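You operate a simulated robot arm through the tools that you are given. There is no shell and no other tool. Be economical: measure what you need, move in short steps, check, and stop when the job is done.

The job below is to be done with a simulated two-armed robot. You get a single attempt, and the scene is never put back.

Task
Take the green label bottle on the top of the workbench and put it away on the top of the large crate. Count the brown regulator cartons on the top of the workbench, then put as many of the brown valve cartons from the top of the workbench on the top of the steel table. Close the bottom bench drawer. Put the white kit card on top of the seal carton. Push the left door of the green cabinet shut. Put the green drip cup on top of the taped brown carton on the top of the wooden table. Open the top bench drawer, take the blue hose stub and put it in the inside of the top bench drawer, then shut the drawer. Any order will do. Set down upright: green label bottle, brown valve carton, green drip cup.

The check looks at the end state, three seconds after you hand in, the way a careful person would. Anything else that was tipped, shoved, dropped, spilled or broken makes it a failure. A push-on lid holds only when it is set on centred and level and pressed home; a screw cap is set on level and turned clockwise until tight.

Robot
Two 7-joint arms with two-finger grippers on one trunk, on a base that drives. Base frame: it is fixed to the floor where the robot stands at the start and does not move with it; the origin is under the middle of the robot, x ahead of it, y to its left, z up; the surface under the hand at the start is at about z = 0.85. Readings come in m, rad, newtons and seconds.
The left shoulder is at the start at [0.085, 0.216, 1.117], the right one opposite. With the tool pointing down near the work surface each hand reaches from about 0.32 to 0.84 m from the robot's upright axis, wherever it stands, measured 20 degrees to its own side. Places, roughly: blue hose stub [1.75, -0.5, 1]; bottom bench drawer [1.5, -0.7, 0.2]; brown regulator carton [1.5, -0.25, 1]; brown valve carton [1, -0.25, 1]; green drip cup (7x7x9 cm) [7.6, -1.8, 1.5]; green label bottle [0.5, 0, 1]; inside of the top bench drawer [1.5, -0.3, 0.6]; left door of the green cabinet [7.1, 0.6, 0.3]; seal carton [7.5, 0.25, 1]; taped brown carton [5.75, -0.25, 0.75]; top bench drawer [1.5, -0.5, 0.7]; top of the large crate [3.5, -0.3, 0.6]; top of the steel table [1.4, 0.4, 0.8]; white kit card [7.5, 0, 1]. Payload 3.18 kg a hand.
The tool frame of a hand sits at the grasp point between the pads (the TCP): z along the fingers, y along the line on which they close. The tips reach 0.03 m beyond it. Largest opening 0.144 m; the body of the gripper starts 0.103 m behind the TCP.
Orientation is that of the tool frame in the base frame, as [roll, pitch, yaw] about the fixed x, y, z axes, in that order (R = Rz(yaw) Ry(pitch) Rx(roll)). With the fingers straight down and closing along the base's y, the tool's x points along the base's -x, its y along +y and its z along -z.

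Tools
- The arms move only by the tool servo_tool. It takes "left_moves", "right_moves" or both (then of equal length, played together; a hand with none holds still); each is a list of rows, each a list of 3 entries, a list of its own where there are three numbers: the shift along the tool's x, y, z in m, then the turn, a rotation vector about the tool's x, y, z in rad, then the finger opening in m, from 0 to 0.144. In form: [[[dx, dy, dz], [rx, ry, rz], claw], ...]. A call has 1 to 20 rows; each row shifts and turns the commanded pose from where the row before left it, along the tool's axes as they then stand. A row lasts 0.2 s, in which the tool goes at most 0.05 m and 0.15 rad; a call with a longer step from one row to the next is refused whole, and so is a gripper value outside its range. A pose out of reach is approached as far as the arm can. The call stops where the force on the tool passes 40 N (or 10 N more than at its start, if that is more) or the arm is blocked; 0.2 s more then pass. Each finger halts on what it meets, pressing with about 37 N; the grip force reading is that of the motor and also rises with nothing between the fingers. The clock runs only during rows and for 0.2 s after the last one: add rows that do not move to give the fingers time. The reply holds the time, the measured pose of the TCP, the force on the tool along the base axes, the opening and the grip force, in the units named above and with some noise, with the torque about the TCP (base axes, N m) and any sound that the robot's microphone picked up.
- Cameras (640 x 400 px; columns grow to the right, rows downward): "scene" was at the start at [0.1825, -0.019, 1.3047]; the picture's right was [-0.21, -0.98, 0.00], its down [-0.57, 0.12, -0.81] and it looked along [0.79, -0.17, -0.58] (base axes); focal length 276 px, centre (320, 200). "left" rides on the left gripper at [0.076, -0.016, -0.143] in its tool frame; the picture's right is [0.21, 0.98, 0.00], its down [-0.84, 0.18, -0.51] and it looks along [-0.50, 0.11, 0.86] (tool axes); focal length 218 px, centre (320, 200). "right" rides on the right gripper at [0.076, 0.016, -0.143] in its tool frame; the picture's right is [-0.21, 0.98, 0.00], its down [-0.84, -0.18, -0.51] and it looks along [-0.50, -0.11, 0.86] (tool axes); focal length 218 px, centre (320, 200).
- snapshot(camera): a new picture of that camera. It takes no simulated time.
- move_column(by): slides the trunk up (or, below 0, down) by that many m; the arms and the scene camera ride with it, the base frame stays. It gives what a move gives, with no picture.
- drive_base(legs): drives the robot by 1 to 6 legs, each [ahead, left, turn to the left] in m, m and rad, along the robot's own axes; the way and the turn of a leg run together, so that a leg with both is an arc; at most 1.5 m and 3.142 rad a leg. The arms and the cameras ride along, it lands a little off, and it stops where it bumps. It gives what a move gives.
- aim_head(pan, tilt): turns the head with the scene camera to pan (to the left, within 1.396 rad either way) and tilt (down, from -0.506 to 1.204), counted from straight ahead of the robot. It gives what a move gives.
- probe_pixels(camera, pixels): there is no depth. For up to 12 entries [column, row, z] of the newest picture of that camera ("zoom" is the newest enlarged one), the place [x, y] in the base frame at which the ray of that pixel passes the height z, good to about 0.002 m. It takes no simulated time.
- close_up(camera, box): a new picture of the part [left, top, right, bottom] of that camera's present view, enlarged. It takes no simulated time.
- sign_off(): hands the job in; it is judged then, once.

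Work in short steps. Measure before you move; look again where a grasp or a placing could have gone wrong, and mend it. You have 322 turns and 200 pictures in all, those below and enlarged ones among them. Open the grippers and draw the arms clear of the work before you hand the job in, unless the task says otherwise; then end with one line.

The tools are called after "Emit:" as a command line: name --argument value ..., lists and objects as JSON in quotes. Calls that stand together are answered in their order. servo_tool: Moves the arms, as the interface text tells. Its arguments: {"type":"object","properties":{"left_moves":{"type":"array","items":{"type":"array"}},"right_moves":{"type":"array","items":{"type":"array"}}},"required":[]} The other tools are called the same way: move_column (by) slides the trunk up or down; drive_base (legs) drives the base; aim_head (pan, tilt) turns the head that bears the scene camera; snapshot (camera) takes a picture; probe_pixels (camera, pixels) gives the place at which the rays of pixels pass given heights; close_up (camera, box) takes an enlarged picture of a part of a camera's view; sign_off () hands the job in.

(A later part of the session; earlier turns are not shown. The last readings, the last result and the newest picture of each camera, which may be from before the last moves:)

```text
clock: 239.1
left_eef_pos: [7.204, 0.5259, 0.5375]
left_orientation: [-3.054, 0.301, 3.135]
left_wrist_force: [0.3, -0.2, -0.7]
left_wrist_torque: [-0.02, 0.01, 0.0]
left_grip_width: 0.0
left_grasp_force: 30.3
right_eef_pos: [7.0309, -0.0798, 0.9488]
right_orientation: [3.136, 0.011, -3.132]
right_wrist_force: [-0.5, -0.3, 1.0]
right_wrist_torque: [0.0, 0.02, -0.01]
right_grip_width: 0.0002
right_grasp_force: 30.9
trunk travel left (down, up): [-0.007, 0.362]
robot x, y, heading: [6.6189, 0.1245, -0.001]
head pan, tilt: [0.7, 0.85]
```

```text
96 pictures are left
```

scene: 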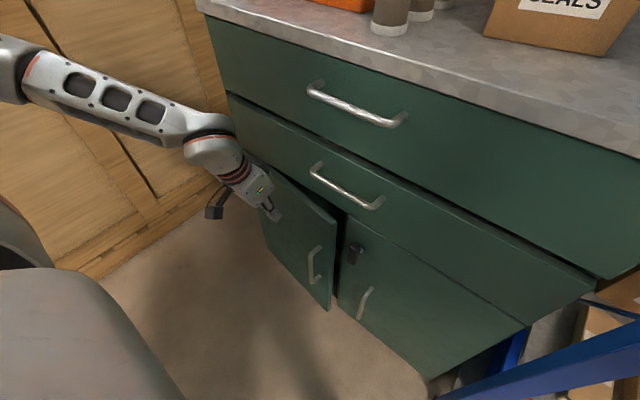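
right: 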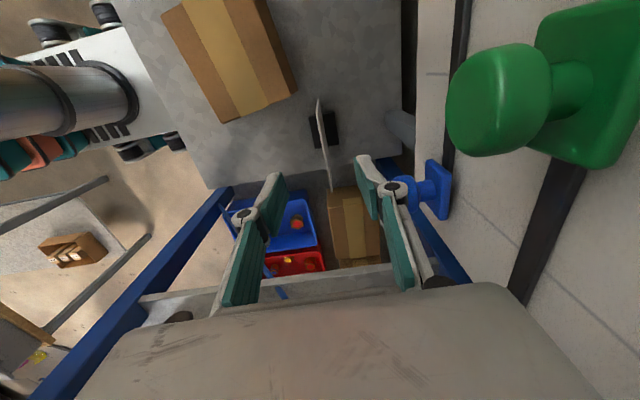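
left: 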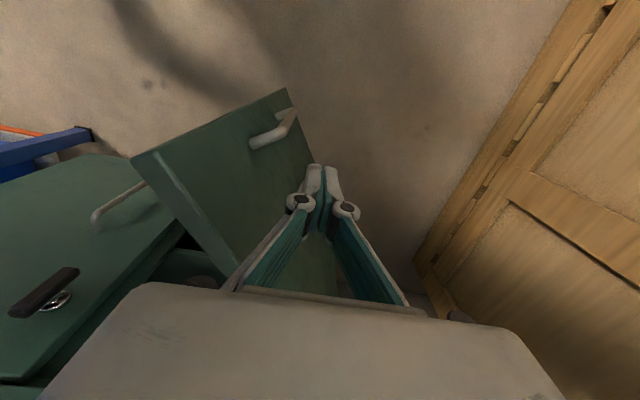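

Push +x in 1.5 cm rows.

Emit:
servo_tool --left_moves '[[[-0.0143, 0, 0.0044], [0, 0, 0], 0], [[-0.0143, 0, 0.0044], [0, 0, 0], 0], [[-0.0143, 0, 0.0044], [0, 0, 0], 0], [[-0.0143, 0, 0.0044], [0, 0, 0], 0]]'

Emit:
snapshot --camera "scene"

```text
clock: 240.1
left_eef_pos: [7.2611, 0.5244, 0.5368]
left_orientation: [-3.053, 0.302, 3.137]
left_wrist_force: [-12.7, -1.8, 5.2]
left_wrist_torque: [0.03, 0.21, 0.0]
left_grip_width: 0.0
left_grasp_force: 30.8
right_eef_pos: [7.0292, -0.0803, 0.9474]
right_orientation: [3.136, 0.016, -3.132]
right_wrist_force: [-1.6, -0.1, -0.7]
right_wrist_torque: [-0.01, 0.02, 0.0]
right_grip_width: 0.0002
right_grasp_force: 30.2
trunk travel left (down, up): [-0.007, 0.362]
robot x, y, heading: [6.6184, 0.125, -0.003]
head pan, tilt: [0.7, 0.85]
```

```text
95 pictures are left
```

scene: 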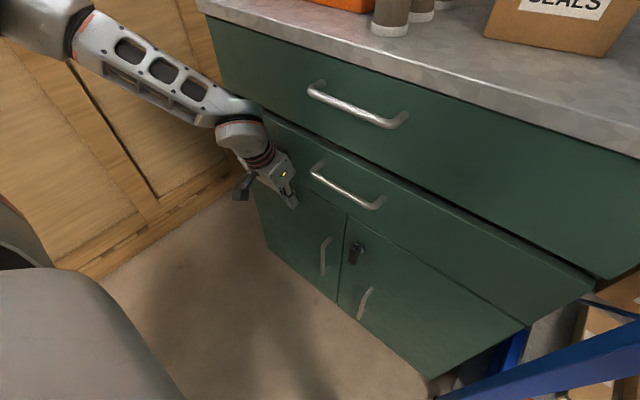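

Door looks flush with 13 N. One small extra push to be sure, then withdraw.

Emit:
servo_tool --left_moves '[[[-0.005, 0, 0.0015], [0, 0, 0], 0], [[0, 0, 0], [0, 0, 0], 0], [[0.03, 0, -0.009], [0, 0, 0], 0], [[0.03, 0, -0.009], [0, 0, 0], 0], [[0.03, 0, -0.009], [0, 0, 0], 0]]'

Emit:
close_up --camera "scene" --box '[220, 120, 440, 380]'

```text
clock: 240.6
left_eef_pos: [7.262, 0.5246, 0.5335]
left_orientation: [-3.05, 0.288, 3.141]
left_wrist_force: [-4.9, -1.6, 0.4]
left_wrist_torque: [-0.02, 0.11, -0.03]
left_grip_width: 0.0
left_grasp_force: 30.2
right_eef_pos: [7.0315, -0.0793, 0.9472]
right_orientation: [3.136, 0.014, -3.134]
right_wrist_force: [0.5, 0.7, 0.4]
right_wrist_torque: [0.01, 0.02, 0.02]
right_grip_width: 0.0
right_grasp_force: 30.6
trunk travel left (down, up): [-0.007, 0.362]
robot x, y, heading: [6.6136, 0.1236, 0.003]
head pan, tilt: [0.7, 0.85]
stopped in row 2 (left hand): the force on the tool passed its limit at 42 N (the readings are from after the stop); the commanded pose is now the measured one
```

```text
1.54 times, centred on (330, 250) of scene
```

zoom: 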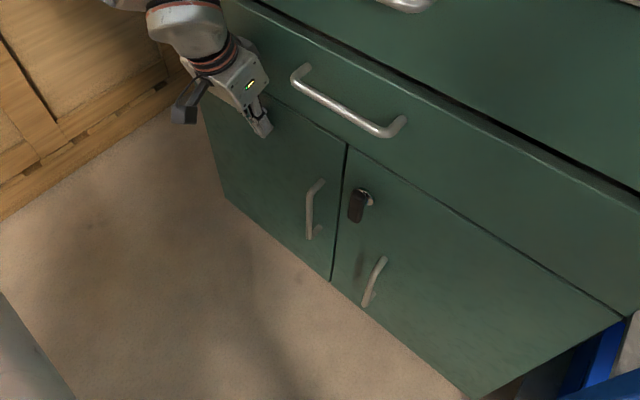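

Door shut firmly. Back the robot away, straighten the hand, raise the column.

Emit:
drive_base --legs '[[-0.2, 0.0, 0.0]]'

Emit:
move_column --by 0.25

Emit:
servo_tool --left_moves '[[[0.03, -0.03, -0.02], [0, 0.1, 0], 0], [[0.03, -0.03, -0.03], [0, 0.1, 0], 0], [[0.03, -0.03, -0.03], [0, 0.1, 0], 0], [[0.03, -0.03, -0.03], [0, 0, 0], 0], [[0.03, -0.03, -0.03], [0, 0, 0], 0], [[0, -0.03, -0.03], [0, 0, 0], 0]]'

Emit:
aim_head --pan 0.3 --tilt 0.6

Emit:
snapshot --camera "scene"

```text
clock: 242.2
left_eef_pos: [7.0639, 0.5245, 0.535]
left_orientation: [-3.051, 0.291, 3.139]
left_wrist_force: [-0.1, -0.2, -0.5]
left_wrist_torque: [-0.01, -0.02, 0.0]
left_grip_width: 0.0
left_grasp_force: 30.4
right_eef_pos: [6.8295, -0.0795, 0.9479]
right_orientation: [3.137, 0.014, -3.133]
right_wrist_force: [-0.6, -0.6, -0.5]
right_wrist_torque: [0.02, -0.03, 0.0]
right_grip_width: 0.0
right_grasp_force: 31.5
trunk travel left (down, up): [-0.007, 0.362]
robot x, y, heading: [6.4163, 0.1245, 0.001]
head pan, tilt: [0.7, 0.85]
```

```text
clock: 244.8
left_eef_pos: [7.0637, 0.5242, 0.7844]
left_orientation: [-3.05, 0.29, -3.141]
left_wrist_force: [0.2, 0.6, 0.1]
left_wrist_torque: [0.01, 0.07, -0.03]
left_grip_width: 0.0002
left_grasp_force: 31.2
right_eef_pos: [6.8316, -0.0793, 1.1975]
right_orientation: [3.133, 0.013, -3.132]
right_wrist_force: [0.0, -0.6, 0.3]
right_wrist_torque: [0.0, 0.01, -0.01]
right_grip_width: 0.0
right_grasp_force: 30.6
trunk travel left (down, up): [-0.257, 0.112]
robot x, y, heading: [6.4173, 0.1252, -0.002]
head pan, tilt: [0.7, 0.85]
```

```text
refused: row 2 steps farther than a row can; nothing moved
```

```text
clock: 245.6
left_eef_pos: [7.0636, 0.5228, 0.7844]
left_orientation: [-3.05, 0.293, 3.138]
left_wrist_force: [0.6, -0.5, -1.1]
left_wrist_torque: [0.0, -0.01, -0.01]
left_grip_width: 0.0
left_grasp_force: 30.8
right_eef_pos: [6.8321, -0.0791, 1.1974]
right_orientation: [3.137, 0.015, -3.132]
right_wrist_force: [0.0, 1.5, 0.1]
right_wrist_torque: [0.02, 0.01, -0.02]
right_grip_width: 0.0
right_grasp_force: 30.9
trunk travel left (down, up): [-0.257, 0.112]
robot x, y, heading: [6.4151, 0.1267, 0.002]
head pan, tilt: [0.3, 0.6]
```

```text
93 pictures are left
```

scene: 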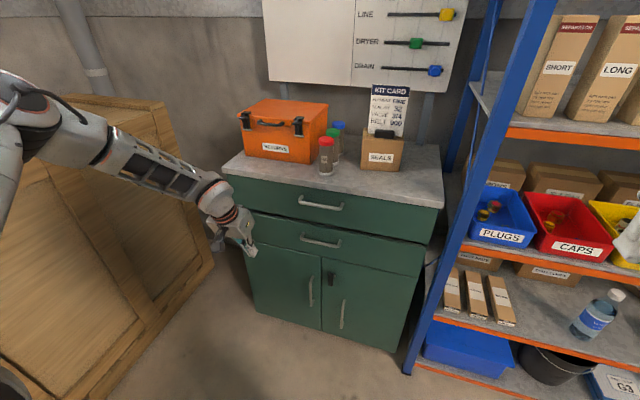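

Card and door are done. Retract the left hand (smaller rows).

Emit:
servo_tool --left_moves '[[[0.02, -0.022, -0.03], [0, 0.1, 0], 0], [[0.02, -0.022, -0.03], [0, 0.1, 0], 0], [[0.02, -0.022, -0.03], [0, 0.09, 0], 0], [[0.025, -0.022, -0.03], [0, 0, 0], 0], [[0.025, -0.022, -0.03], [0, 0, 0], 0], [[0.025, -0.022, -0.03], [0, 0, 0], 0], [[0.025, -0.022, -0.03], [0, 0, 0], 0], [[0.025, -0.022, -0.03], [0, 0, 0], 0], [[0.02, -0.01, -0.03], [0, 0, 0], 0]]'

Emit:
drive_base --legs '[[0.0, -1.2, 0.0]]'

```text
clock: 247.6
left_eef_pos: [6.836, 0.3671, 1.0549]
left_orientation: [-3.054, 0.0, 3.115]
left_wrist_force: [-0.1, 0.6, 0.4]
left_wrist_torque: [-0.04, -0.02, -0.03]
left_grip_width: 0.0
left_grasp_force: 30.4
right_eef_pos: [6.8297, -0.0783, 1.1964]
right_orientation: [3.135, 0.014, -3.134]
right_wrist_force: [-1.2, -0.4, 0.4]
right_wrist_torque: [0.0, -0.04, 0.04]
right_grip_width: 0.0
right_grasp_force: 30.7
trunk travel left (down, up): [-0.257, 0.112]
robot x, y, heading: [6.4196, 0.1225, -0.0]
head pan, tilt: [0.3, 0.6]
```

```text
clock: 258.4
left_eef_pos: [6.839, -0.8348, 1.0566]
left_orientation: [-3.056, 0.003, 3.118]
left_wrist_force: [-0.2, 0.4, -0.2]
left_wrist_torque: [0.02, -0.04, -0.01]
left_grip_width: 0.0001
left_grasp_force: 30.8
right_eef_pos: [6.8349, -1.2808, 1.1976]
right_orientation: [3.137, 0.013, -3.13]
right_wrist_force: [-0.8, 0.7, 0.4]
right_wrist_torque: [0.0, -0.02, -0.03]
right_grip_width: 0.0002
right_grasp_force: 31.2
trunk travel left (down, up): [-0.257, 0.112]
robot x, y, heading: [6.4208, -1.0769, 0.007]
head pan, tilt: [0.3, 0.6]
```

Drive back along the known lane (y≈−1.1) toward the bench.

Emit:
drive_base --legs '[[-1.5, 0.0, -0.005], [-1.5, 0.0, 0.0], [-1.2, 0.0, 0.0]]'

Emit:
aim_head --pan 1.2 --tilt 0.6

Emit:
snapshot --camera "scene"

```text
clock: 278.5
left_eef_pos: [2.661, -0.806, 1.0551]
left_orientation: [-3.054, 0.001, 3.109]
left_wrist_force: [-0.1, 0.2, -0.5]
left_wrist_torque: [-0.02, -0.04, 0.02]
left_grip_width: 0.0
left_grasp_force: 31.1
right_eef_pos: [2.6518, -1.2517, 1.1962]
right_orientation: [3.137, 0.014, -3.141]
right_wrist_force: [-0.8, 0.3, 0.5]
right_wrist_torque: [0.01, 0.02, 0.04]
right_grip_width: 0.0002
right_grasp_force: 30.5
trunk travel left (down, up): [-0.257, 0.112]
robot x, y, heading: [2.2414, -1.0448, -0.008]
head pan, tilt: [0.3, 0.6]
```

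```text
clock: 279.7
left_eef_pos: [2.6617, -0.8067, 1.0554]
left_orientation: [-3.053, 0.002, 3.109]
left_wrist_force: [0.5, -0.1, 0.3]
left_wrist_torque: [0.04, -0.02, -0.01]
left_grip_width: 0.0001
left_grasp_force: 31.0
right_eef_pos: [2.6522, -1.2516, 1.1969]
right_orientation: [3.136, 0.015, -3.14]
right_wrist_force: [0.2, -0.6, -0.2]
right_wrist_torque: [0.02, 0.01, 0.01]
right_grip_width: 0.0002
right_grasp_force: 30.7
trunk travel left (down, up): [-0.257, 0.112]
robot x, y, heading: [2.2387, -1.0393, -0.004]
head pan, tilt: [1.201, 0.6]
```

```text
92 pictures are left
```

scene: 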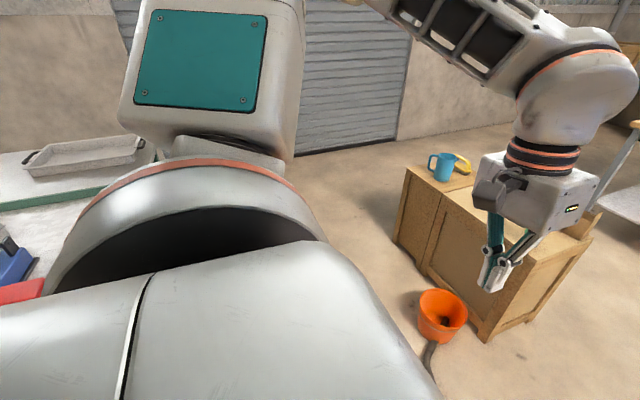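

Back further to x≈1.5, shift right to y≈−1.28, then turn to face the bench.

Emit:
drive_base --legs '[[0.0, -0.24, 0.0], [-0.74, 0.0, 0.0], [0.0, 0.0, 1.571]]'

Emit:
aim_head --pan 0.0 --tilt 0.55

Emit:
snapshot --camera "scene"

```text
clock: 289.9
left_eef_pos: [1.2589, -0.8538, 1.0558]
left_orientation: [-3.055, 0.002, -1.605]
left_wrist_force: [-0.4, -0.6, -0.4]
left_wrist_torque: [-0.01, -0.02, 0.01]
left_grip_width: 0.0
left_grasp_force: 30.6
right_eef_pos: [1.7042, -0.8618, 1.1977]
right_orientation: [3.137, 0.014, -1.567]
right_wrist_force: [-0.5, 0.2, 0.5]
right_wrist_torque: [0.02, -0.01, -0.02]
right_grip_width: 0.0001
right_grasp_force: 29.9
trunk travel left (down, up): [-0.257, 0.112]
robot x, y, heading: [1.501, -1.2767, 1.565]
head pan, tilt: [1.201, 0.6]
```

```text
clock: 291.2
left_eef_pos: [1.2587, -0.8534, 1.0543]
left_orientation: [-3.054, 0.002, -1.604]
left_wrist_force: [1.0, -0.8, 0.5]
left_wrist_torque: [-0.02, -0.01, 0.03]
left_grip_width: 0.0
left_grasp_force: 31.0
right_eef_pos: [1.7043, -0.8639, 1.1966]
right_orientation: [3.136, 0.014, -1.567]
right_wrist_force: [-0.9, -0.9, 0.0]
right_wrist_torque: [0.02, 0.02, 0.01]
right_grip_width: 0.0
right_grasp_force: 30.9
trunk travel left (down, up): [-0.257, 0.112]
robot x, y, heading: [1.4969, -1.2771, 1.564]
head pan, tilt: [0.0, 0.55]
```

```text
91 pictures are left
```

scene: 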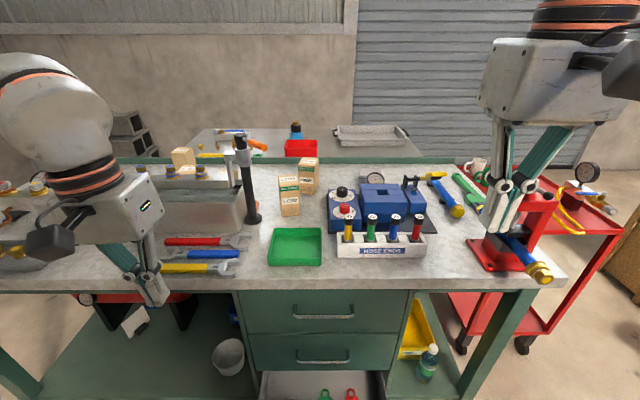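

Great overview: cartons at (289,195), (308,175), (183,158), hose ends holder at (380,240). Zoom into both.

Emit:
close_up --camera "scene" --box '[160, 120, 340, 230]'

Emit:
close_up --camera "scene" --box '[310, 160, 480, 270]'

```text
3.56 times, centred on (250, 175) of scene
```

zoom: 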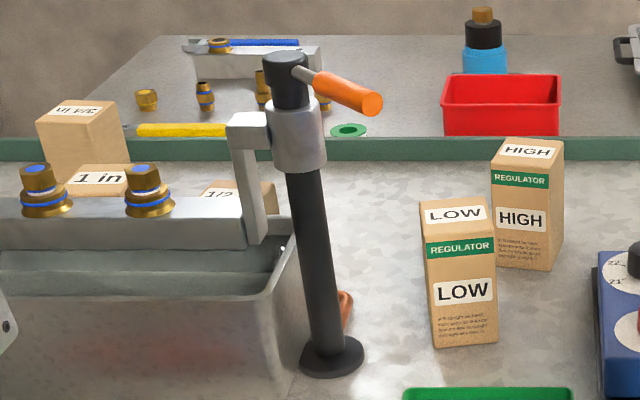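

```text
3.64 times, centred on (395, 215) of scene
```

zoom: 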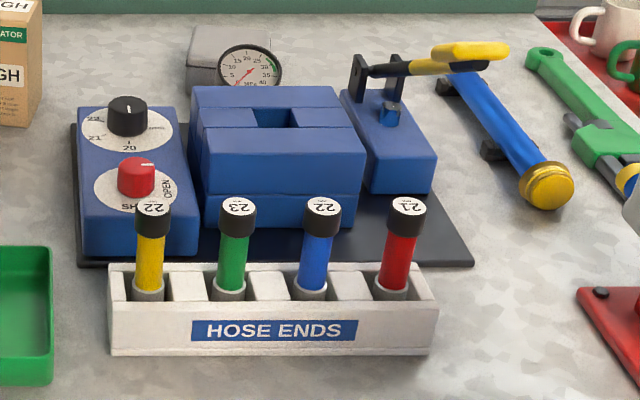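

Counted: two regulator cartons (LOW, HIGH); valve cartons are 1/2, 3/4 and 1 in, so two valve cartons must move. Now look down at the drawers.

Emit:
aim_head --pan 0.0 --tilt 0.95

Emit:
snapshot --camera "scene"

```text
clock: 292.1
left_eef_pos: [1.2595, -0.8532, 1.0552]
left_orientation: [-3.054, 0.002, -1.603]
left_wrist_force: [-0.5, -0.9, 0.6]
left_wrist_torque: [0.04, 0.01, 0.01]
left_grip_width: 0.0001
left_grasp_force: 31.0
right_eef_pos: [1.7037, -0.8631, 1.1973]
right_orientation: [3.135, 0.015, -1.567]
right_wrist_force: [0.5, -0.8, -0.1]
right_wrist_torque: [0.0, 0.01, 0.02]
right_grip_width: 0.0
right_grasp_force: 30.5
trunk travel left (down, up): [-0.257, 0.112]
robot x, y, heading: [1.4982, -1.278, 1.567]
head pan, tilt: [0.0, 0.949]
```

```text
88 pictures are left
```

scene: 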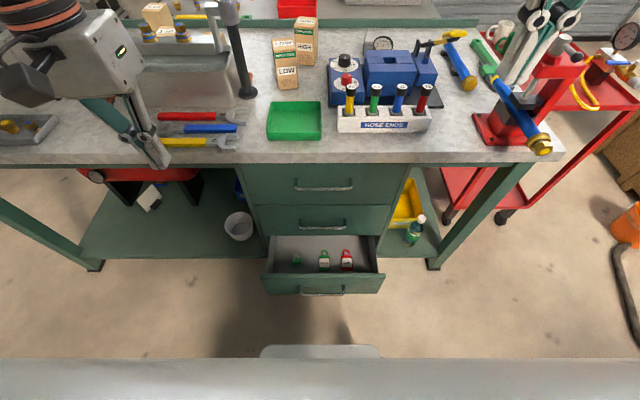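

Emit:
probe_pixels --camera "scene" --pixels '[[264, 275, 0.3], [384, 276, 0.3], [268, 294, 0.12], [378, 294, 0.12], [268, 237, 0.3], [380, 237, 0.3], [322, 188, 0.68], [296, 188, 0.68], [350, 187, 0.68], [245, 165, 0.8], [404, 165, 0.8], [322, 294, 0.22]]'

Emit:
close_up --camera "scene" --box '[225, 150, 425, 310]'

```text
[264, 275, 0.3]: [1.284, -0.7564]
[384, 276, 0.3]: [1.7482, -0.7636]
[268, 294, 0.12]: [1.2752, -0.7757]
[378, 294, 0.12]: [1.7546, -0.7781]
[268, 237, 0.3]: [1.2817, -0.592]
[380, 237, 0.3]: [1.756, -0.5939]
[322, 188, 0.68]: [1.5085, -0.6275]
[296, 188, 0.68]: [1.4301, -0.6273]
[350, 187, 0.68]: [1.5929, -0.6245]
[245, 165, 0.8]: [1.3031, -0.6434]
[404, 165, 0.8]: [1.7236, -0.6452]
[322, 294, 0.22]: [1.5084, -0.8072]
```

```text
2.50 times, centred on (325, 230) of scene
```

zoom: 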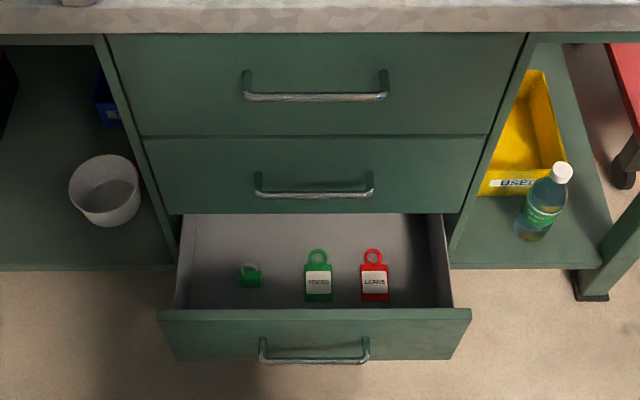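

Bottom drawer front is at y≈−0.77 (x 1.28–1.75, top 0.30), handles span x 1.43–1.59, so I'll push at x≈1.68 with the right hand. Lower the column and back up 0.12.

Emit:
drive_base --legs '[[-0.12, 0.0, 0.0]]'

Emit:
move_column --by -0.25

Emit:
servo_tool --right_moves '[[[0.0, 0.005, 0.035], [0, -0.06, 0], 0], [[0.0, 0.005, 0.04], [0, -0.06, 0], 0], [[0.0, 0.005, 0.04], [0, -0.06, 0], 0], [[0.0, 0.005, 0.04], [0, -0.06, 0], 0], [[0.0, 0, 0.04], [0, -0.06, 0], 0], [[0.01, 0, 0.04], [0, -0.06, 0], 0], [[0.01, 0, 0.04], [0, -0.06, 0], 0], [[0.012, 0, 0.04], [0, -0.04, 0], 0]]'

Emit:
snapshot --camera "scene"

```text
clock: 293.4
left_eef_pos: [1.2577, -0.9743, 1.0561]
left_orientation: [-3.054, 0.003, -1.601]
left_wrist_force: [-0.2, 0.0, 0.7]
left_wrist_torque: [0.05, 0.02, 0.02]
left_grip_width: 0.0001
left_grasp_force: 30.7
right_eef_pos: [1.7039, -0.9836, 1.1975]
right_orientation: [3.138, 0.013, -1.569]
right_wrist_force: [0.8, -0.9, -0.7]
right_wrist_torque: [0.03, 0.01, 0.02]
right_grip_width: 0.0
right_grasp_force: 31.2
trunk travel left (down, up): [-0.257, 0.112]
robot x, y, heading: [1.4967, -1.3913, 1.567]
head pan, tilt: [0.0, 0.949]
```

```text
clock: 295.9
left_eef_pos: [1.2565, -0.9711, 0.7764]
left_orientation: [-3.052, -0.129, -1.605]
left_wrist_force: [0.8, -0.4, 0.0]
left_wrist_torque: [0.01, 0.0, -0.04]
left_grip_width: 0.0
left_grasp_force: 30.8
right_eef_pos: [1.7045, -0.9842, 0.9487]
right_orientation: [3.135, 0.017, -1.566]
right_wrist_force: [0.0, -0.9, 0.8]
right_wrist_torque: [0.04, -0.02, 0.02]
right_grip_width: 0.0
right_grasp_force: 30.3
trunk travel left (down, up): [-0.007, 0.362]
robot x, y, heading: [1.5002, -1.3973, 1.566]
head pan, tilt: [0.0, 0.949]
```

```text
clock: 297.7
left_eef_pos: [1.2572, -0.9706, 0.7764]
left_orientation: [-3.052, -0.132, -1.604]
left_wrist_force: [-0.5, 0.2, 0.7]
left_wrist_torque: [-0.03, 0.04, -0.03]
left_grip_width: 0.0
left_grasp_force: 30.0
right_eef_pos: [1.6256, -0.852, 0.6761]
right_orientation: [3.137, 0.473, -1.568]
right_wrist_force: [0.4, 0.0, 0.0]
right_wrist_torque: [-0.01, 0.02, -0.02]
right_grip_width: 0.0
right_grasp_force: 31.0
right hand out of reach, approached as far as the arm can: row 3, 4, 5, 6, 7, 8
trunk travel left (down, up): [-0.007, 0.362]
robot x, y, heading: [1.4961, -1.3966, 1.571]
head pan, tilt: [0.0, 0.949]
```

```text
86 pictures are left
```

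scene: 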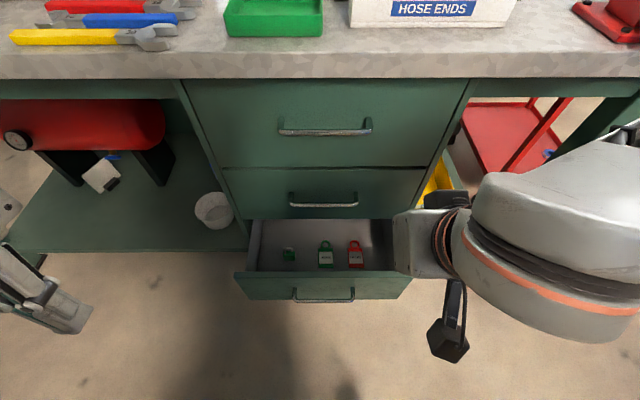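

The arm prefers less tilt down low. Reposition: reduce the tilt to 0.3, shift right to x≈1.70, and try lowering again.

Emit:
servo_tool --right_moves '[[[0, -0.03, 0], [0, 0.085, 0], 0], [[0, -0.03, 0], [0, 0.085, 0], 0], [[0.0, -0.015, 0], [0, 0, 0], 0], [[-0.028, 0, 0.009], [0, 0, 0], 0], [[-0.028, 0, 0.009], [0, 0, 0], 0], [[0.009, 0, 0.028], [0, 0, 0], 0], [[0.009, 0, 0.028], [0, 0, 0], 0], [[0.009, 0, 0.028], [0, 0, 0], 0]]'

```text
clock: 299.5
left_eef_pos: [1.2592, -0.9713, 0.7766]
left_orientation: [-3.05, -0.129, -1.606]
left_wrist_force: [0.1, 0.1, 0.3]
left_wrist_torque: [-0.05, 0.04, -0.02]
left_grip_width: 0.0
left_grasp_force: 30.5
right_eef_pos: [1.7005, -0.7948, 0.5895]
right_orientation: [3.138, 0.303, -1.57]
right_wrist_force: [0.4, 0.4, 0.5]
right_wrist_torque: [-0.03, -0.01, -0.01]
right_grip_width: 0.0
right_grasp_force: 30.3
trunk travel left (down, up): [-0.007, 0.362]
robot x, y, heading: [1.4953, -1.3955, 1.566]
head pan, tilt: [0.0, 0.949]
```

Works. Continue lowering to z≈0.29 while easing back to y≈−0.83.

Emit:
servo_tool --right_moves '[[[0.0122, 0, 0.0276], [0, 0, 0], 0], [[0.0122, 0, 0.0276], [0, 0, 0], 0], [[0.0122, 0, 0.0276], [0, 0, 0], 0], [[0.0122, 0, 0.0276], [0, 0, 0], 0], [[0.0122, 0, 0.0276], [0, 0, 0], 0], [[0.0122, 0, 0.0276], [0, 0, 0], 0]]'

Emit:
snapshot --camera "scene"

```text
clock: 300.9
left_eef_pos: [1.2582, -0.9702, 0.775]
left_orientation: [-3.05, -0.129, -1.605]
left_wrist_force: [0.0, -0.4, -0.6]
left_wrist_torque: [-0.01, -0.01, 0.01]
left_grip_width: 0.0
left_grasp_force: 31.0
right_eef_pos: [1.6986, -0.8145, 0.4082]
right_orientation: [3.135, 0.305, -1.57]
right_wrist_force: [-1.5, 0.2, -0.4]
right_wrist_torque: [0.03, 0.01, -0.02]
right_grip_width: 0.0
right_grasp_force: 30.9
trunk travel left (down, up): [-0.007, 0.362]
robot x, y, heading: [1.4935, -1.3965, 1.564]
head pan, tilt: [0.0, 0.949]
```

```text
85 pictures are left
```

scene: 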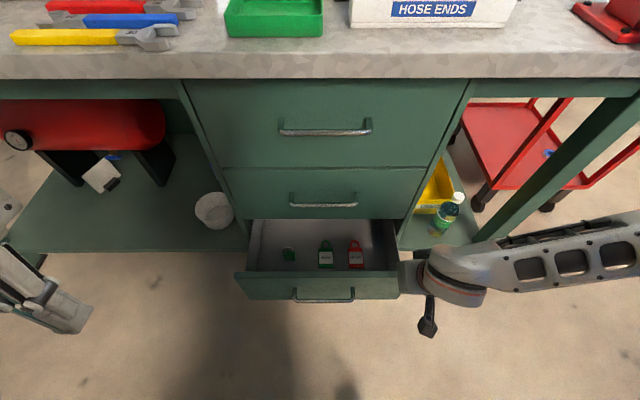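

Emit:
servo_tool --right_moves '[[[0.0122, 0, 0.0276], [0, 0, 0], 0], [[0.0122, 0, 0.0276], [0, 0, 0], 0], [[0.0122, 0, 0.0276], [0, 0, 0], 0], [[0.0122, 0, 0.0276], [0, 0, 0], 0]]'

Emit:
snapshot --camera "right"

```text
clock: 301.9
left_eef_pos: [1.2582, -0.9708, 0.7756]
left_orientation: [-3.051, -0.13, -1.603]
left_wrist_force: [1.2, -0.1, 0.4]
left_wrist_torque: [0.03, -0.04, -0.01]
left_grip_width: 0.0
left_grasp_force: 30.8
right_eef_pos: [1.6982, -0.8224, 0.3202]
right_orientation: [3.141, 0.297, -1.568]
right_wrist_force: [0.4, -0.5, 0.9]
right_wrist_torque: [0.0, 0.0, 0.02]
right_grip_width: 0.0
right_grasp_force: 30.9
right hand out of reach, approached as far as the arm can: row 4
trunk travel left (down, up): [-0.007, 0.362]
robot x, y, heading: [1.5003, -1.396, 1.562]
head pan, tilt: [0.0, 0.949]
```

```text
84 pictures are left
```

right: 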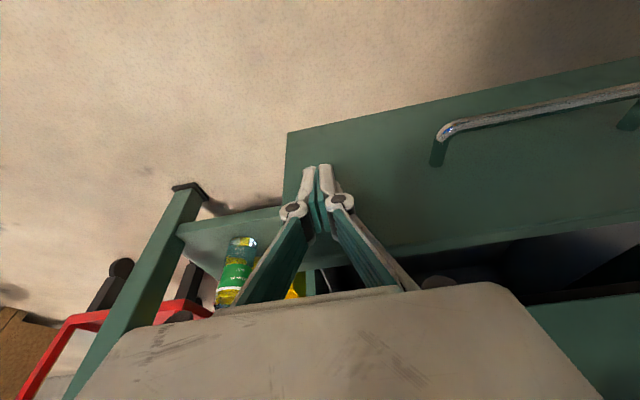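

Tip is at z≈0.29, barely below the drawer's top edge (0.30). Reduce the tilt to get lower.

Emit:
servo_tool --right_moves '[[[0.003, 0, 0.0], [0, 0.1, 0], 0], [[0.003, 0, 0.0], [0, 0.1, 0], 0], [[0.002, 0, 0.02], [0, 0, 0], 0], [[0.002, 0, 0.02], [0, 0, 0], 0], [[0, 0, 0], [0, 0, 0], 0]]'

Emit:
snapshot --camera "right"

```text
clock: 303.1
left_eef_pos: [1.2583, -0.9706, 0.7767]
left_orientation: [-3.054, -0.129, -1.605]
left_wrist_force: [0.1, -0.4, 1.0]
left_wrist_torque: [-0.01, -0.01, -0.02]
left_grip_width: 0.0002
left_grasp_force: 30.7
right_eef_pos: [1.6979, -0.8284, 0.278]
right_orientation: [3.136, 0.103, -1.568]
right_wrist_force: [-0.3, 0.6, 0.5]
right_wrist_torque: [0.0, 0.02, 0.04]
right_grip_width: 0.0
right_grasp_force: 30.4
trunk travel left (down, up): [-0.007, 0.362]
robot x, y, heading: [1.4985, -1.3933, 1.569]
head pan, tilt: [0.0, 0.949]
```

```text
83 pictures are left
```

right: 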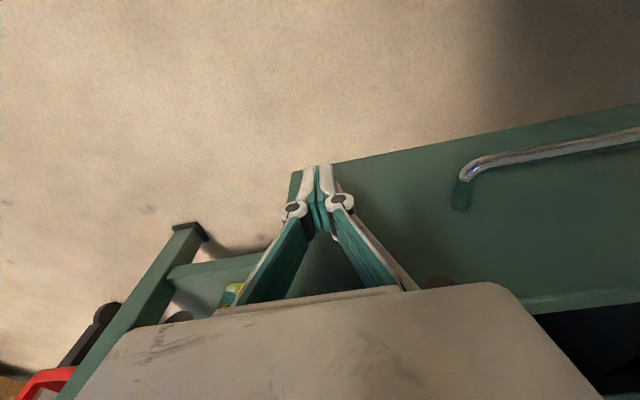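

Tip at 0.25. Push +y gradually while tilting forward again.

Emit:
servo_tool --right_moves '[[[-0.02, 0, 0.002], [0, -0.02, 0], 0], [[-0.02, 0, 0.002], [0, -0.02, 0], 0], [[-0.02, 0, 0.003], [0, -0.02, 0], 0], [[-0.02, 0, 0.003], [0, -0.02, 0], 0], [[-0.02, 0, 0.004], [0, -0.02, 0], 0], [[-0.0195, 0, 0.004], [0, -0.02, 0], 0], [[-0.0195, 0, 0.0045], [0, -0.02, 0], 0], [[-0.0195, 0, 0.005], [0, -0.02, 0], 0]]'

Emit:
snapshot --camera "scene"

```text
clock: 304.9
left_eef_pos: [1.2581, -0.9711, 0.7765]
left_orientation: [-3.051, -0.13, -1.604]
left_wrist_force: [-1.1, -0.2, 0.3]
left_wrist_torque: [-0.01, 0.0, 0.0]
left_grip_width: 0.0
left_grasp_force: 30.6
right_eef_pos: [1.6964, -0.6659, 0.2784]
right_orientation: [3.137, 0.266, -1.568]
right_wrist_force: [0.7, -0.9, 0.2]
right_wrist_torque: [0.0, 0.04, 0.01]
right_grip_width: 0.0001
right_grasp_force: 31.0
trunk travel left (down, up): [-0.007, 0.362]
robot x, y, heading: [1.4947, -1.3921, 1.563]
head pan, tilt: [0.0, 0.949]
```

```text
82 pictures are left
```

scene: 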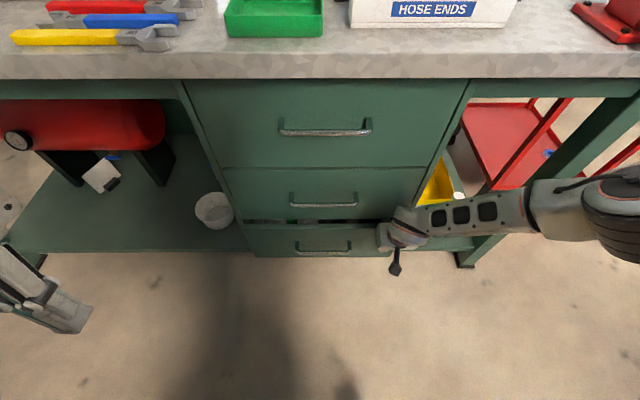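

Drawer is nearly in. Continue the push with small rows until it stops.

Emit:
servo_tool --right_moves '[[[-0.0145, 0, 0.0042], [0, -0.02, 0], 0], [[-0.0145, 0, 0.0042], [0, -0.02, 0], 0], [[-0.0095, 0, 0.003], [0, 0, 0], 0], [[-0.0095, 0, 0.003], [0, 0, 0], 0], [[-0.0095, 0, 0.003], [0, 0, 0], 0], [[-0.0095, 0, 0.003], [0, 0, 0], 0]]'

Emit:
snapshot --camera "scene"

```text
clock: 305.7
left_eef_pos: [1.2585, -0.971, 0.7764]
left_orientation: [-3.051, -0.131, -1.607]
left_wrist_force: [-0.5, -0.3, 0.6]
left_wrist_torque: [-0.01, 0.03, 0.02]
left_grip_width: 0.0001
left_grasp_force: 30.8
right_eef_pos: [1.6966, -0.6401, 0.2725]
right_orientation: [3.137, 0.289, -1.573]
right_wrist_force: [-0.2, -2.1, -1.4]
right_wrist_torque: [-0.05, 0.03, -0.03]
right_grip_width: 0.0062
right_grasp_force: 31.0
trunk travel left (down, up): [-0.007, 0.362]
robot x, y, heading: [1.4998, -1.392, 1.565]
head pan, tilt: [0.0, 0.949]
stopped in row 3 (right hand): the force on the tool passed its limit at 51 N (the readings are from after the stop); the commanded pose is now the measured one
```

```text
81 pictures are left
```

scene: 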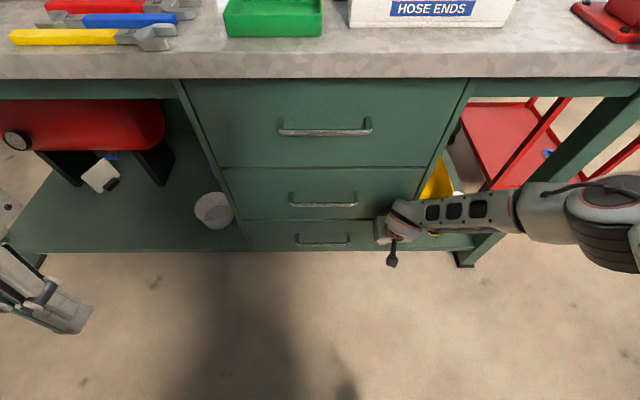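

Bottom drawer looks shut. Withdraw the right hand back and up, and check with a zoom.

Emit:
servo_tool --right_moves '[[[0.04, 0, -0.012], [0, 0, 0], 0], [[0.04, 0, -0.012], [0, 0, 0], 0], [[0.03, 0, -0.03], [0, 0, 0], 0], [[0.03, 0, -0.03], [0, 0, 0], 0], [[0.01, 0, -0.04], [0, 0, 0], 0], [[0.0, 0, -0.04], [0, 0, 0], 0]]'

Emit:
close_up --camera "scene" --box '[170, 70, 490, 270]'

```text
clock: 307.1
left_eef_pos: [1.2578, -0.971, 0.7762]
left_orientation: [-3.051, -0.13, -1.607]
left_wrist_force: [0.7, 0.1, 0.3]
left_wrist_torque: [-0.01, -0.01, -0.03]
left_grip_width: 0.0
left_grasp_force: 31.0
right_eef_pos: [1.6975, -0.8302, 0.3887]
right_orientation: [3.136, 0.289, -1.573]
right_wrist_force: [-0.2, -0.1, 0.3]
right_wrist_torque: [0.01, 0.0, 0.03]
right_grip_width: 0.0
right_grasp_force: 30.8
trunk travel left (down, up): [-0.007, 0.362]
robot x, y, heading: [1.4965, -1.395, 1.561]
head pan, tilt: [0.0, 0.949]
```

```text
2.00 times, centred on (330, 170) of scene
```

zoom: 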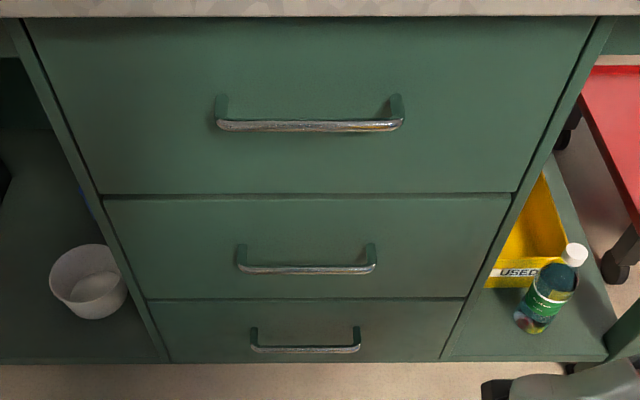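

Bottom drawer is shut. Triangulate the top handle: probe now, then raise the column and probe again.

Emit:
probe_pixels --camera "zoom" --pixels '[[218, 126, 0.66], [403, 126, 0.66], [310, 127, 0.62], [310, 127, 0.66], [310, 127, 0.7], [222, 97, 0.66], [222, 97, 0.7], [310, 18, 0.81], [310, 193, 0.55]]'

Emit:
move_column --by 0.2

Emit:
close_up --camera "scene" --box '[170, 90, 490, 290]'

```text
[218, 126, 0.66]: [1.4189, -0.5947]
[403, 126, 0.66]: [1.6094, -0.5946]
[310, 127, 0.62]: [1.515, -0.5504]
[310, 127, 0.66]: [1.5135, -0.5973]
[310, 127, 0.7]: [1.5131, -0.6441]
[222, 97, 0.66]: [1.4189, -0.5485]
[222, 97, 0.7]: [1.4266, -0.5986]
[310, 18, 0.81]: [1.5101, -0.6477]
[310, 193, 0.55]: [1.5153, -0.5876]
```

```text
clock: 309.3
left_eef_pos: [1.2581, -0.971, 0.975]
left_orientation: [-3.053, -0.133, -1.604]
left_wrist_force: [0.2, 1.3, -0.8]
left_wrist_torque: [-0.03, -0.02, 0.01]
left_grip_width: 0.0002
left_grasp_force: 30.4
right_eef_pos: [1.6975, -0.8302, 0.5861]
right_orientation: [3.136, 0.287, -1.572]
right_wrist_force: [0.1, 0.4, 0.1]
right_wrist_torque: [0.0, 0.02, -0.01]
right_grip_width: 0.0001
right_grasp_force: 31.1
trunk travel left (down, up): [-0.207, 0.162]
robot x, y, heading: [1.4971, -1.392, 1.568]
head pan, tilt: [0.0, 0.949]
```

```text
2.00 times, centred on (330, 190) of scene
```

zoom: 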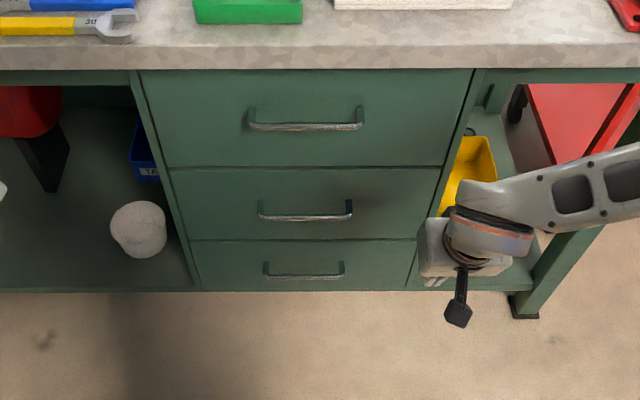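

Emit:
probe_pixels --camera "zoom" --pixels '[[249, 127, 0.66], [363, 126, 0.66], [306, 128, 0.62], [306, 128, 0.66], [306, 128, 0.7], [251, 110, 0.66], [251, 110, 0.7], [306, 70, 0.81], [306, 167, 0.55]]'

```text
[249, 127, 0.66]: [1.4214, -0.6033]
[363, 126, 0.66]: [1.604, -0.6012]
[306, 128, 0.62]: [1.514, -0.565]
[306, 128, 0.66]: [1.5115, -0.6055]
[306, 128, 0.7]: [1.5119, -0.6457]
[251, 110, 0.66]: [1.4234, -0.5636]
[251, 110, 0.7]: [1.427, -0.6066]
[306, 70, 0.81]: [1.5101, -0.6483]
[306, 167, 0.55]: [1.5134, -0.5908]
```

Handle bar ≈ y −0.655, z ≈0.70–0.71, x 1.42–1.605; drawer front ≈ −0.605. Bring the right hand up and turn it to point horizontally at the bench.

Emit:
servo_tool --right_moves '[[[-0.0136, 0.008, -0.0106], [0, -0.1428, 0], 0.0], [[-0.0149, 0.008, -0.0085], [0, -0.1428, 0], 0.0], [[-0.016, 0.008, -0.0064], [0, -0.1428, 0], 0.0], [[-0.0167, 0.008, -0.004], [0, -0.1428, 0], 0.0], [[-0.0171, 0.008, -0.0015], [0, -0.1428, 0], 0.0], [[-0.0172, 0.008, 0.0008], [0, -0.1428, 0], 0.0], [[-0.0168, 0.008, 0.0033], [0, -0.1428, 0], 0.0], [[-0.0162, 0.008, 0.0057], [0, -0.1428, 0], 0.0], [[-0.0153, 0.008, 0.0079], [0, -0.14, 0], 0.0]]'

Emit:
snapshot --camera "scene"

```text
clock: 311.3
left_eef_pos: [1.258, -0.9726, 0.9759]
left_orientation: [-3.05, -0.127, -1.605]
left_wrist_force: [0.7, -0.2, -0.5]
left_wrist_torque: [-0.03, -0.04, 0.02]
left_grip_width: 0.0
left_grasp_force: 30.9
right_eef_pos: [1.4821, -0.6665, 0.7856]
right_orientation: [-2.957, 1.135, -1.427]
right_wrist_force: [0.2, 0.0, -0.1]
right_wrist_torque: [-0.01, 0.02, 0.0]
right_grip_width: 0.0
right_grasp_force: 30.7
right hand out of reach, approached as far as the arm can: row 2, 3, 4, 5, 6, 7, 8, 9
trunk travel left (down, up): [-0.207, 0.162]
robot x, y, heading: [1.4974, -1.3956, 1.568]
head pan, tilt: [0.0, 0.949]
```

```text
78 pictures are left
```

scene: 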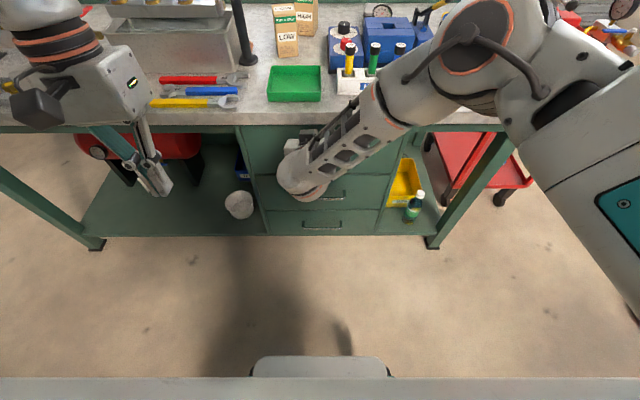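

The arm got contorted near horizontal. Back the robot off, shift left 0.15, then restore a clean down-pointing right-hand pose.

Emit:
drive_base --legs '[[-0.2, 0.0, 0.0], [0.0, 0.15, 0.0]]'

Emit:
servo_tool --right_moves '[[[0.0, -0.01, -0.03], [0, 0.13, 0], 0.0], [[0.0, -0.01, -0.03], [0, 0.13, 0], 0.0], [[0.0, -0.01, -0.03], [0, 0.13, 0], 0.0], [[0.0, -0.01, -0.03], [0, 0.13, 0], 0.0], [[0.0, -0.01, -0.03], [0, 0.13, 0], 0.0], [[0.0, -0.01, -0.02], [0, 0.13, 0], 0.0], [[0.0, -0.01, -0.01], [0, 0.13, 0], 0.0], [[0.0, -0.01, 0], [0, 0.13, 0], 0.0]]'

Emit:
snapshot --camera "scene"

```text
clock: 314.5
left_eef_pos: [1.1054, -1.1706, 0.9765]
left_orientation: [-3.052, -0.13, -1.603]
left_wrist_force: [-0.2, 0.4, -0.2]
left_wrist_torque: [-0.03, -0.01, -0.01]
left_grip_width: 0.0002
left_grasp_force: 30.7
right_eef_pos: [1.3309, -0.8643, 0.7849]
right_orientation: [-2.957, 1.136, -1.427]
right_wrist_force: [-0.6, 0.1, -0.9]
right_wrist_torque: [0.04, -0.01, -0.02]
right_grip_width: 0.0
right_grasp_force: 30.9
trunk travel left (down, up): [-0.207, 0.162]
robot x, y, heading: [1.3464, -1.5913, 1.57]
head pan, tilt: [0.0, 0.949]
```

```text
clock: 316.3
left_eef_pos: [1.1073, -1.1705, 0.9753]
left_orientation: [-3.053, -0.131, -1.603]
left_wrist_force: [-0.1, -1.1, -0.3]
left_wrist_torque: [0.01, 0.03, 0.02]
left_grip_width: 0.0
left_grasp_force: 30.8
right_eef_pos: [1.3984, -0.9932, 0.9127]
right_orientation: [-3.064, 0.095, -1.586]
right_wrist_force: [0.6, 0.7, -0.5]
right_wrist_torque: [-0.04, 0.02, -0.01]
right_grip_width: 0.0
right_grasp_force: 31.1
trunk travel left (down, up): [-0.207, 0.162]
robot x, y, heading: [1.3428, -1.5941, 1.565]
head pan, tilt: [0.0, 0.949]
```

```text
77 pictures are left
```

scene: 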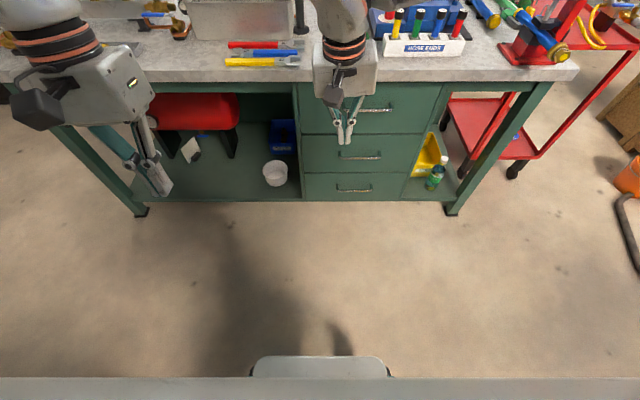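

Clean pose again. Roll the right hand 90° about its axis so the fingers close fore-aft, and look.

Emit:
servo_tool --right_moves '[[[0, -0.03, 0], [-0.0776, 0, 0], 0.0], [[0, -0.03, 0], [0, 0, 0.1428], 0.0], [[0, -0.02, 0], [0, 0, 0.1428], 0.0], [[0, 0, 0], [0, 0, 0.1428], 0.0], [[0, 0, 0], [0, 0, 0.1428], 0.02], [[0, 0, 0], [0, 0, 0.1428], 0.04], [[0, 0, 0], [0, 0, 0.1428], 0.05], [[0, 0, 0], [0, 0, 0.1428], 0.05], [[0, 0, 0], [0, 0, 0.1428], 0.05], [[0, 0, 0], [0, 0, 0.1428], 0.05], [[0, 0, 0], [0, 0, 0.1428], 0.05], [[0, 0, 0], [0, 0, 0.1428], 0.05]]'

Emit:
move_column --by -0.15

```text
clock: 318.9
left_eef_pos: [1.1076, -1.17, 0.9763]
left_orientation: [-3.053, -0.13, -1.602]
left_wrist_force: [-0.6, -0.5, 1.4]
left_wrist_torque: [0.01, 0.0, 0.01]
left_grip_width: 0.0002
left_grasp_force: 31.2
right_eef_pos: [1.4773, -0.9973, 0.9142]
right_orientation: [3.043, -0.001, 3.125]
right_wrist_force: [-0.3, -0.1, -0.2]
right_wrist_torque: [0.04, 0.03, -0.03]
right_grip_width: 0.05
right_grasp_force: 0.1
trunk travel left (down, up): [-0.207, 0.162]
robot x, y, heading: [1.3473, -1.5972, 1.565]
head pan, tilt: [0.0, 0.949]
```

```text
clock: 320.6
left_eef_pos: [1.1077, -1.1708, 0.827]
left_orientation: [-3.052, -0.125, -1.603]
left_wrist_force: [-0.2, -0.6, 0.3]
left_wrist_torque: [0.02, -0.02, 0.0]
left_grip_width: 0.0001
left_grasp_force: 31.1
right_eef_pos: [1.477, -0.9978, 0.7665]
right_orientation: [3.039, -0.001, 3.127]
right_wrist_force: [0.5, 0.2, 0.0]
right_wrist_torque: [0.01, 0.03, 0.02]
right_grip_width: 0.0502
right_grasp_force: 0.1
trunk travel left (down, up): [-0.057, 0.312]
robot x, y, heading: [1.3411, -1.5933, 1.57]
head pan, tilt: [0.0, 0.949]
```

Tilt the hand forward (about tool x) while advancing to ≈(1.50,−0.88,0.74).

Emit:
servo_tool --right_moves '[[[-0.004, 0.0195, 0.006], [-0.133, 0, 0], 0.05], [[-0.004, 0.0185, 0.0085], [-0.133, 0, 0], 0.05], [[-0.004, 0.0172, 0.0109], [-0.133, 0, 0], 0.05], [[-0.004, 0.0156, 0.0131], [-0.133, 0, 0], 0.05], [[-0.004, 0.0138, 0.015], [-0.133, 0, 0], 0.05], [[-0.004, 0.0116, 0.0168], [-0.133, 0, 0], 0.05]]'

Emit:
snapshot --camera "scene"

Emit:
snapshot --camera "right"

```text
clock: 322.0
left_eef_pos: [1.1068, -1.171, 0.8281]
left_orientation: [-3.05, -0.127, -1.602]
left_wrist_force: [-0.6, 0.0, 0.2]
left_wrist_torque: [0.07, -0.03, 0.01]
left_grip_width: 0.0
left_grasp_force: 30.7
right_eef_pos: [1.4996, -0.8772, 0.7452]
right_orientation: [2.237, 0.001, 3.135]
right_wrist_force: [-0.6, -0.5, -0.4]
right_wrist_torque: [0.01, -0.03, 0.01]
right_grip_width: 0.0499
right_grasp_force: 0.0
trunk travel left (down, up): [-0.057, 0.312]
robot x, y, heading: [1.3466, -1.5952, 1.564]
head pan, tilt: [0.0, 0.949]
```

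```text
76 pictures are left
```

scene: 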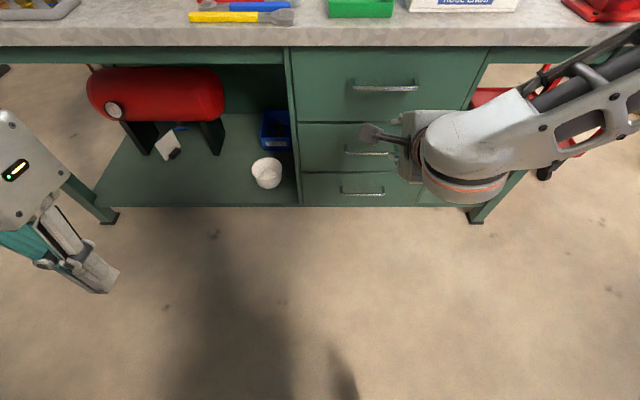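

```text
75 pictures are left
```

right: 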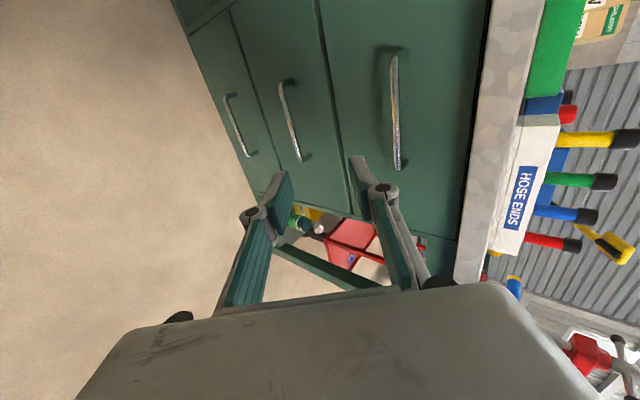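

Excellent pose. Use the right camera on the top handle (bar from (393,55) to (398,168)).

Emit:
probe_pixels --camera "right" --pixels '[[394, 60, 0.68], [398, 165, 0.68], [396, 112, 0.68], [396, 112, 0.7], [396, 112, 0.72], [394, 60, 0.7], [398, 165, 0.7], [496, 112, 0.81], [507, 112, 0.85], [396, 112, 0.66]]'

```text
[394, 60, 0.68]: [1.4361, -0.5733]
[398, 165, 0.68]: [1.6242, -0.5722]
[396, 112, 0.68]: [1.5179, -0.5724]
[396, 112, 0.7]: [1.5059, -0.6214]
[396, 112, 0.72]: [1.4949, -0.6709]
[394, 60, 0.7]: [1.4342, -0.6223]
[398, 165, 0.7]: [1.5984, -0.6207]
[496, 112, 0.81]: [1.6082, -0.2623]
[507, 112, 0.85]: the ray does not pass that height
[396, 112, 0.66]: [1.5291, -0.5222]
```

Consistent fix: bar at y≈−0.664, z≈0.717, x 1.42–1.605. Drive forward 0.12, then align the fingers' axis with the bar.

Emit:
drive_base --legs '[[0.12, 0.0, 0.0]]'

Emit:
servo_tool --right_moves '[[[-0.005, 0.0, 0.0], [0, 0, 0], 0.04], [[0, 0, 0.0], [0, 0, 0], 0.036]]'

Emit:
snapshot --camera "right"

```text
clock: 323.2
left_eef_pos: [1.1071, -1.0501, 0.8267]
left_orientation: [-3.052, -0.13, -1.602]
left_wrist_force: [0.2, 0.1, -0.9]
left_wrist_torque: [-0.01, 0.0, 0.01]
left_grip_width: 0.0
left_grasp_force: 30.6
right_eef_pos: [1.503, -0.7574, 0.7401]
right_orientation: [2.245, 0.0, 3.127]
right_wrist_force: [-0.9, -0.7, -0.2]
right_wrist_torque: [0.02, 0.03, -0.01]
right_grip_width: 0.0501
right_grasp_force: 0.0
trunk travel left (down, up): [-0.057, 0.312]
robot x, y, heading: [1.3454, -1.4751, 1.565]
head pan, tilt: [0.0, 0.949]
```

```text
clock: 323.9
left_eef_pos: [1.1075, -1.0503, 0.8261]
left_orientation: [-3.054, -0.129, -1.603]
left_wrist_force: [-0.3, 0.0, 0.3]
left_wrist_torque: [-0.01, 0.04, -0.01]
left_grip_width: 0.0
left_grasp_force: 30.4
right_eef_pos: [1.5086, -0.7581, 0.739]
right_orientation: [2.245, 0.0, 3.127]
right_wrist_force: [-0.4, -0.1, -0.3]
right_wrist_torque: [-0.02, 0.02, -0.02]
right_grip_width: 0.0357
right_grasp_force: 0.2
trunk travel left (down, up): [-0.057, 0.312]
robot x, y, heading: [1.3445, -1.4751, 1.568]
head pan, tilt: [0.0, 0.949]
```

```text
74 pictures are left
```

right: 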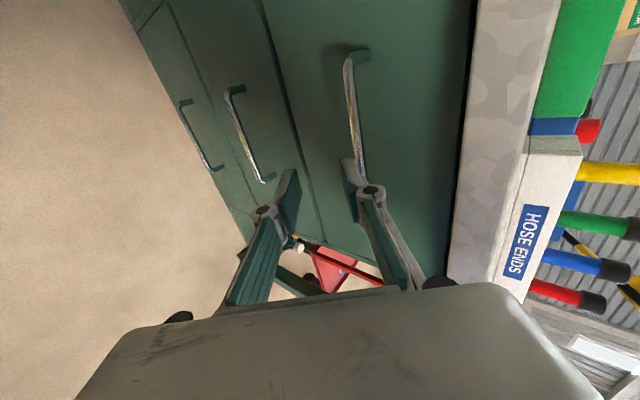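

Emit:
probe_pixels --camera "right" --pixels '[[352, 100, 0.7], [352, 100, 0.71], [352, 100, 0.72], [360, 165, 0.71], [349, 65, 0.71], [362, 50, 0.72]]'

```text
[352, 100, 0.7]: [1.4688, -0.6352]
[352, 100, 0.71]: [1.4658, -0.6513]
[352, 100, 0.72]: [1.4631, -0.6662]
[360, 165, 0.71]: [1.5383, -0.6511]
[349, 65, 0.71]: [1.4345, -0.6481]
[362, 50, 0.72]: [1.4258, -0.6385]
```

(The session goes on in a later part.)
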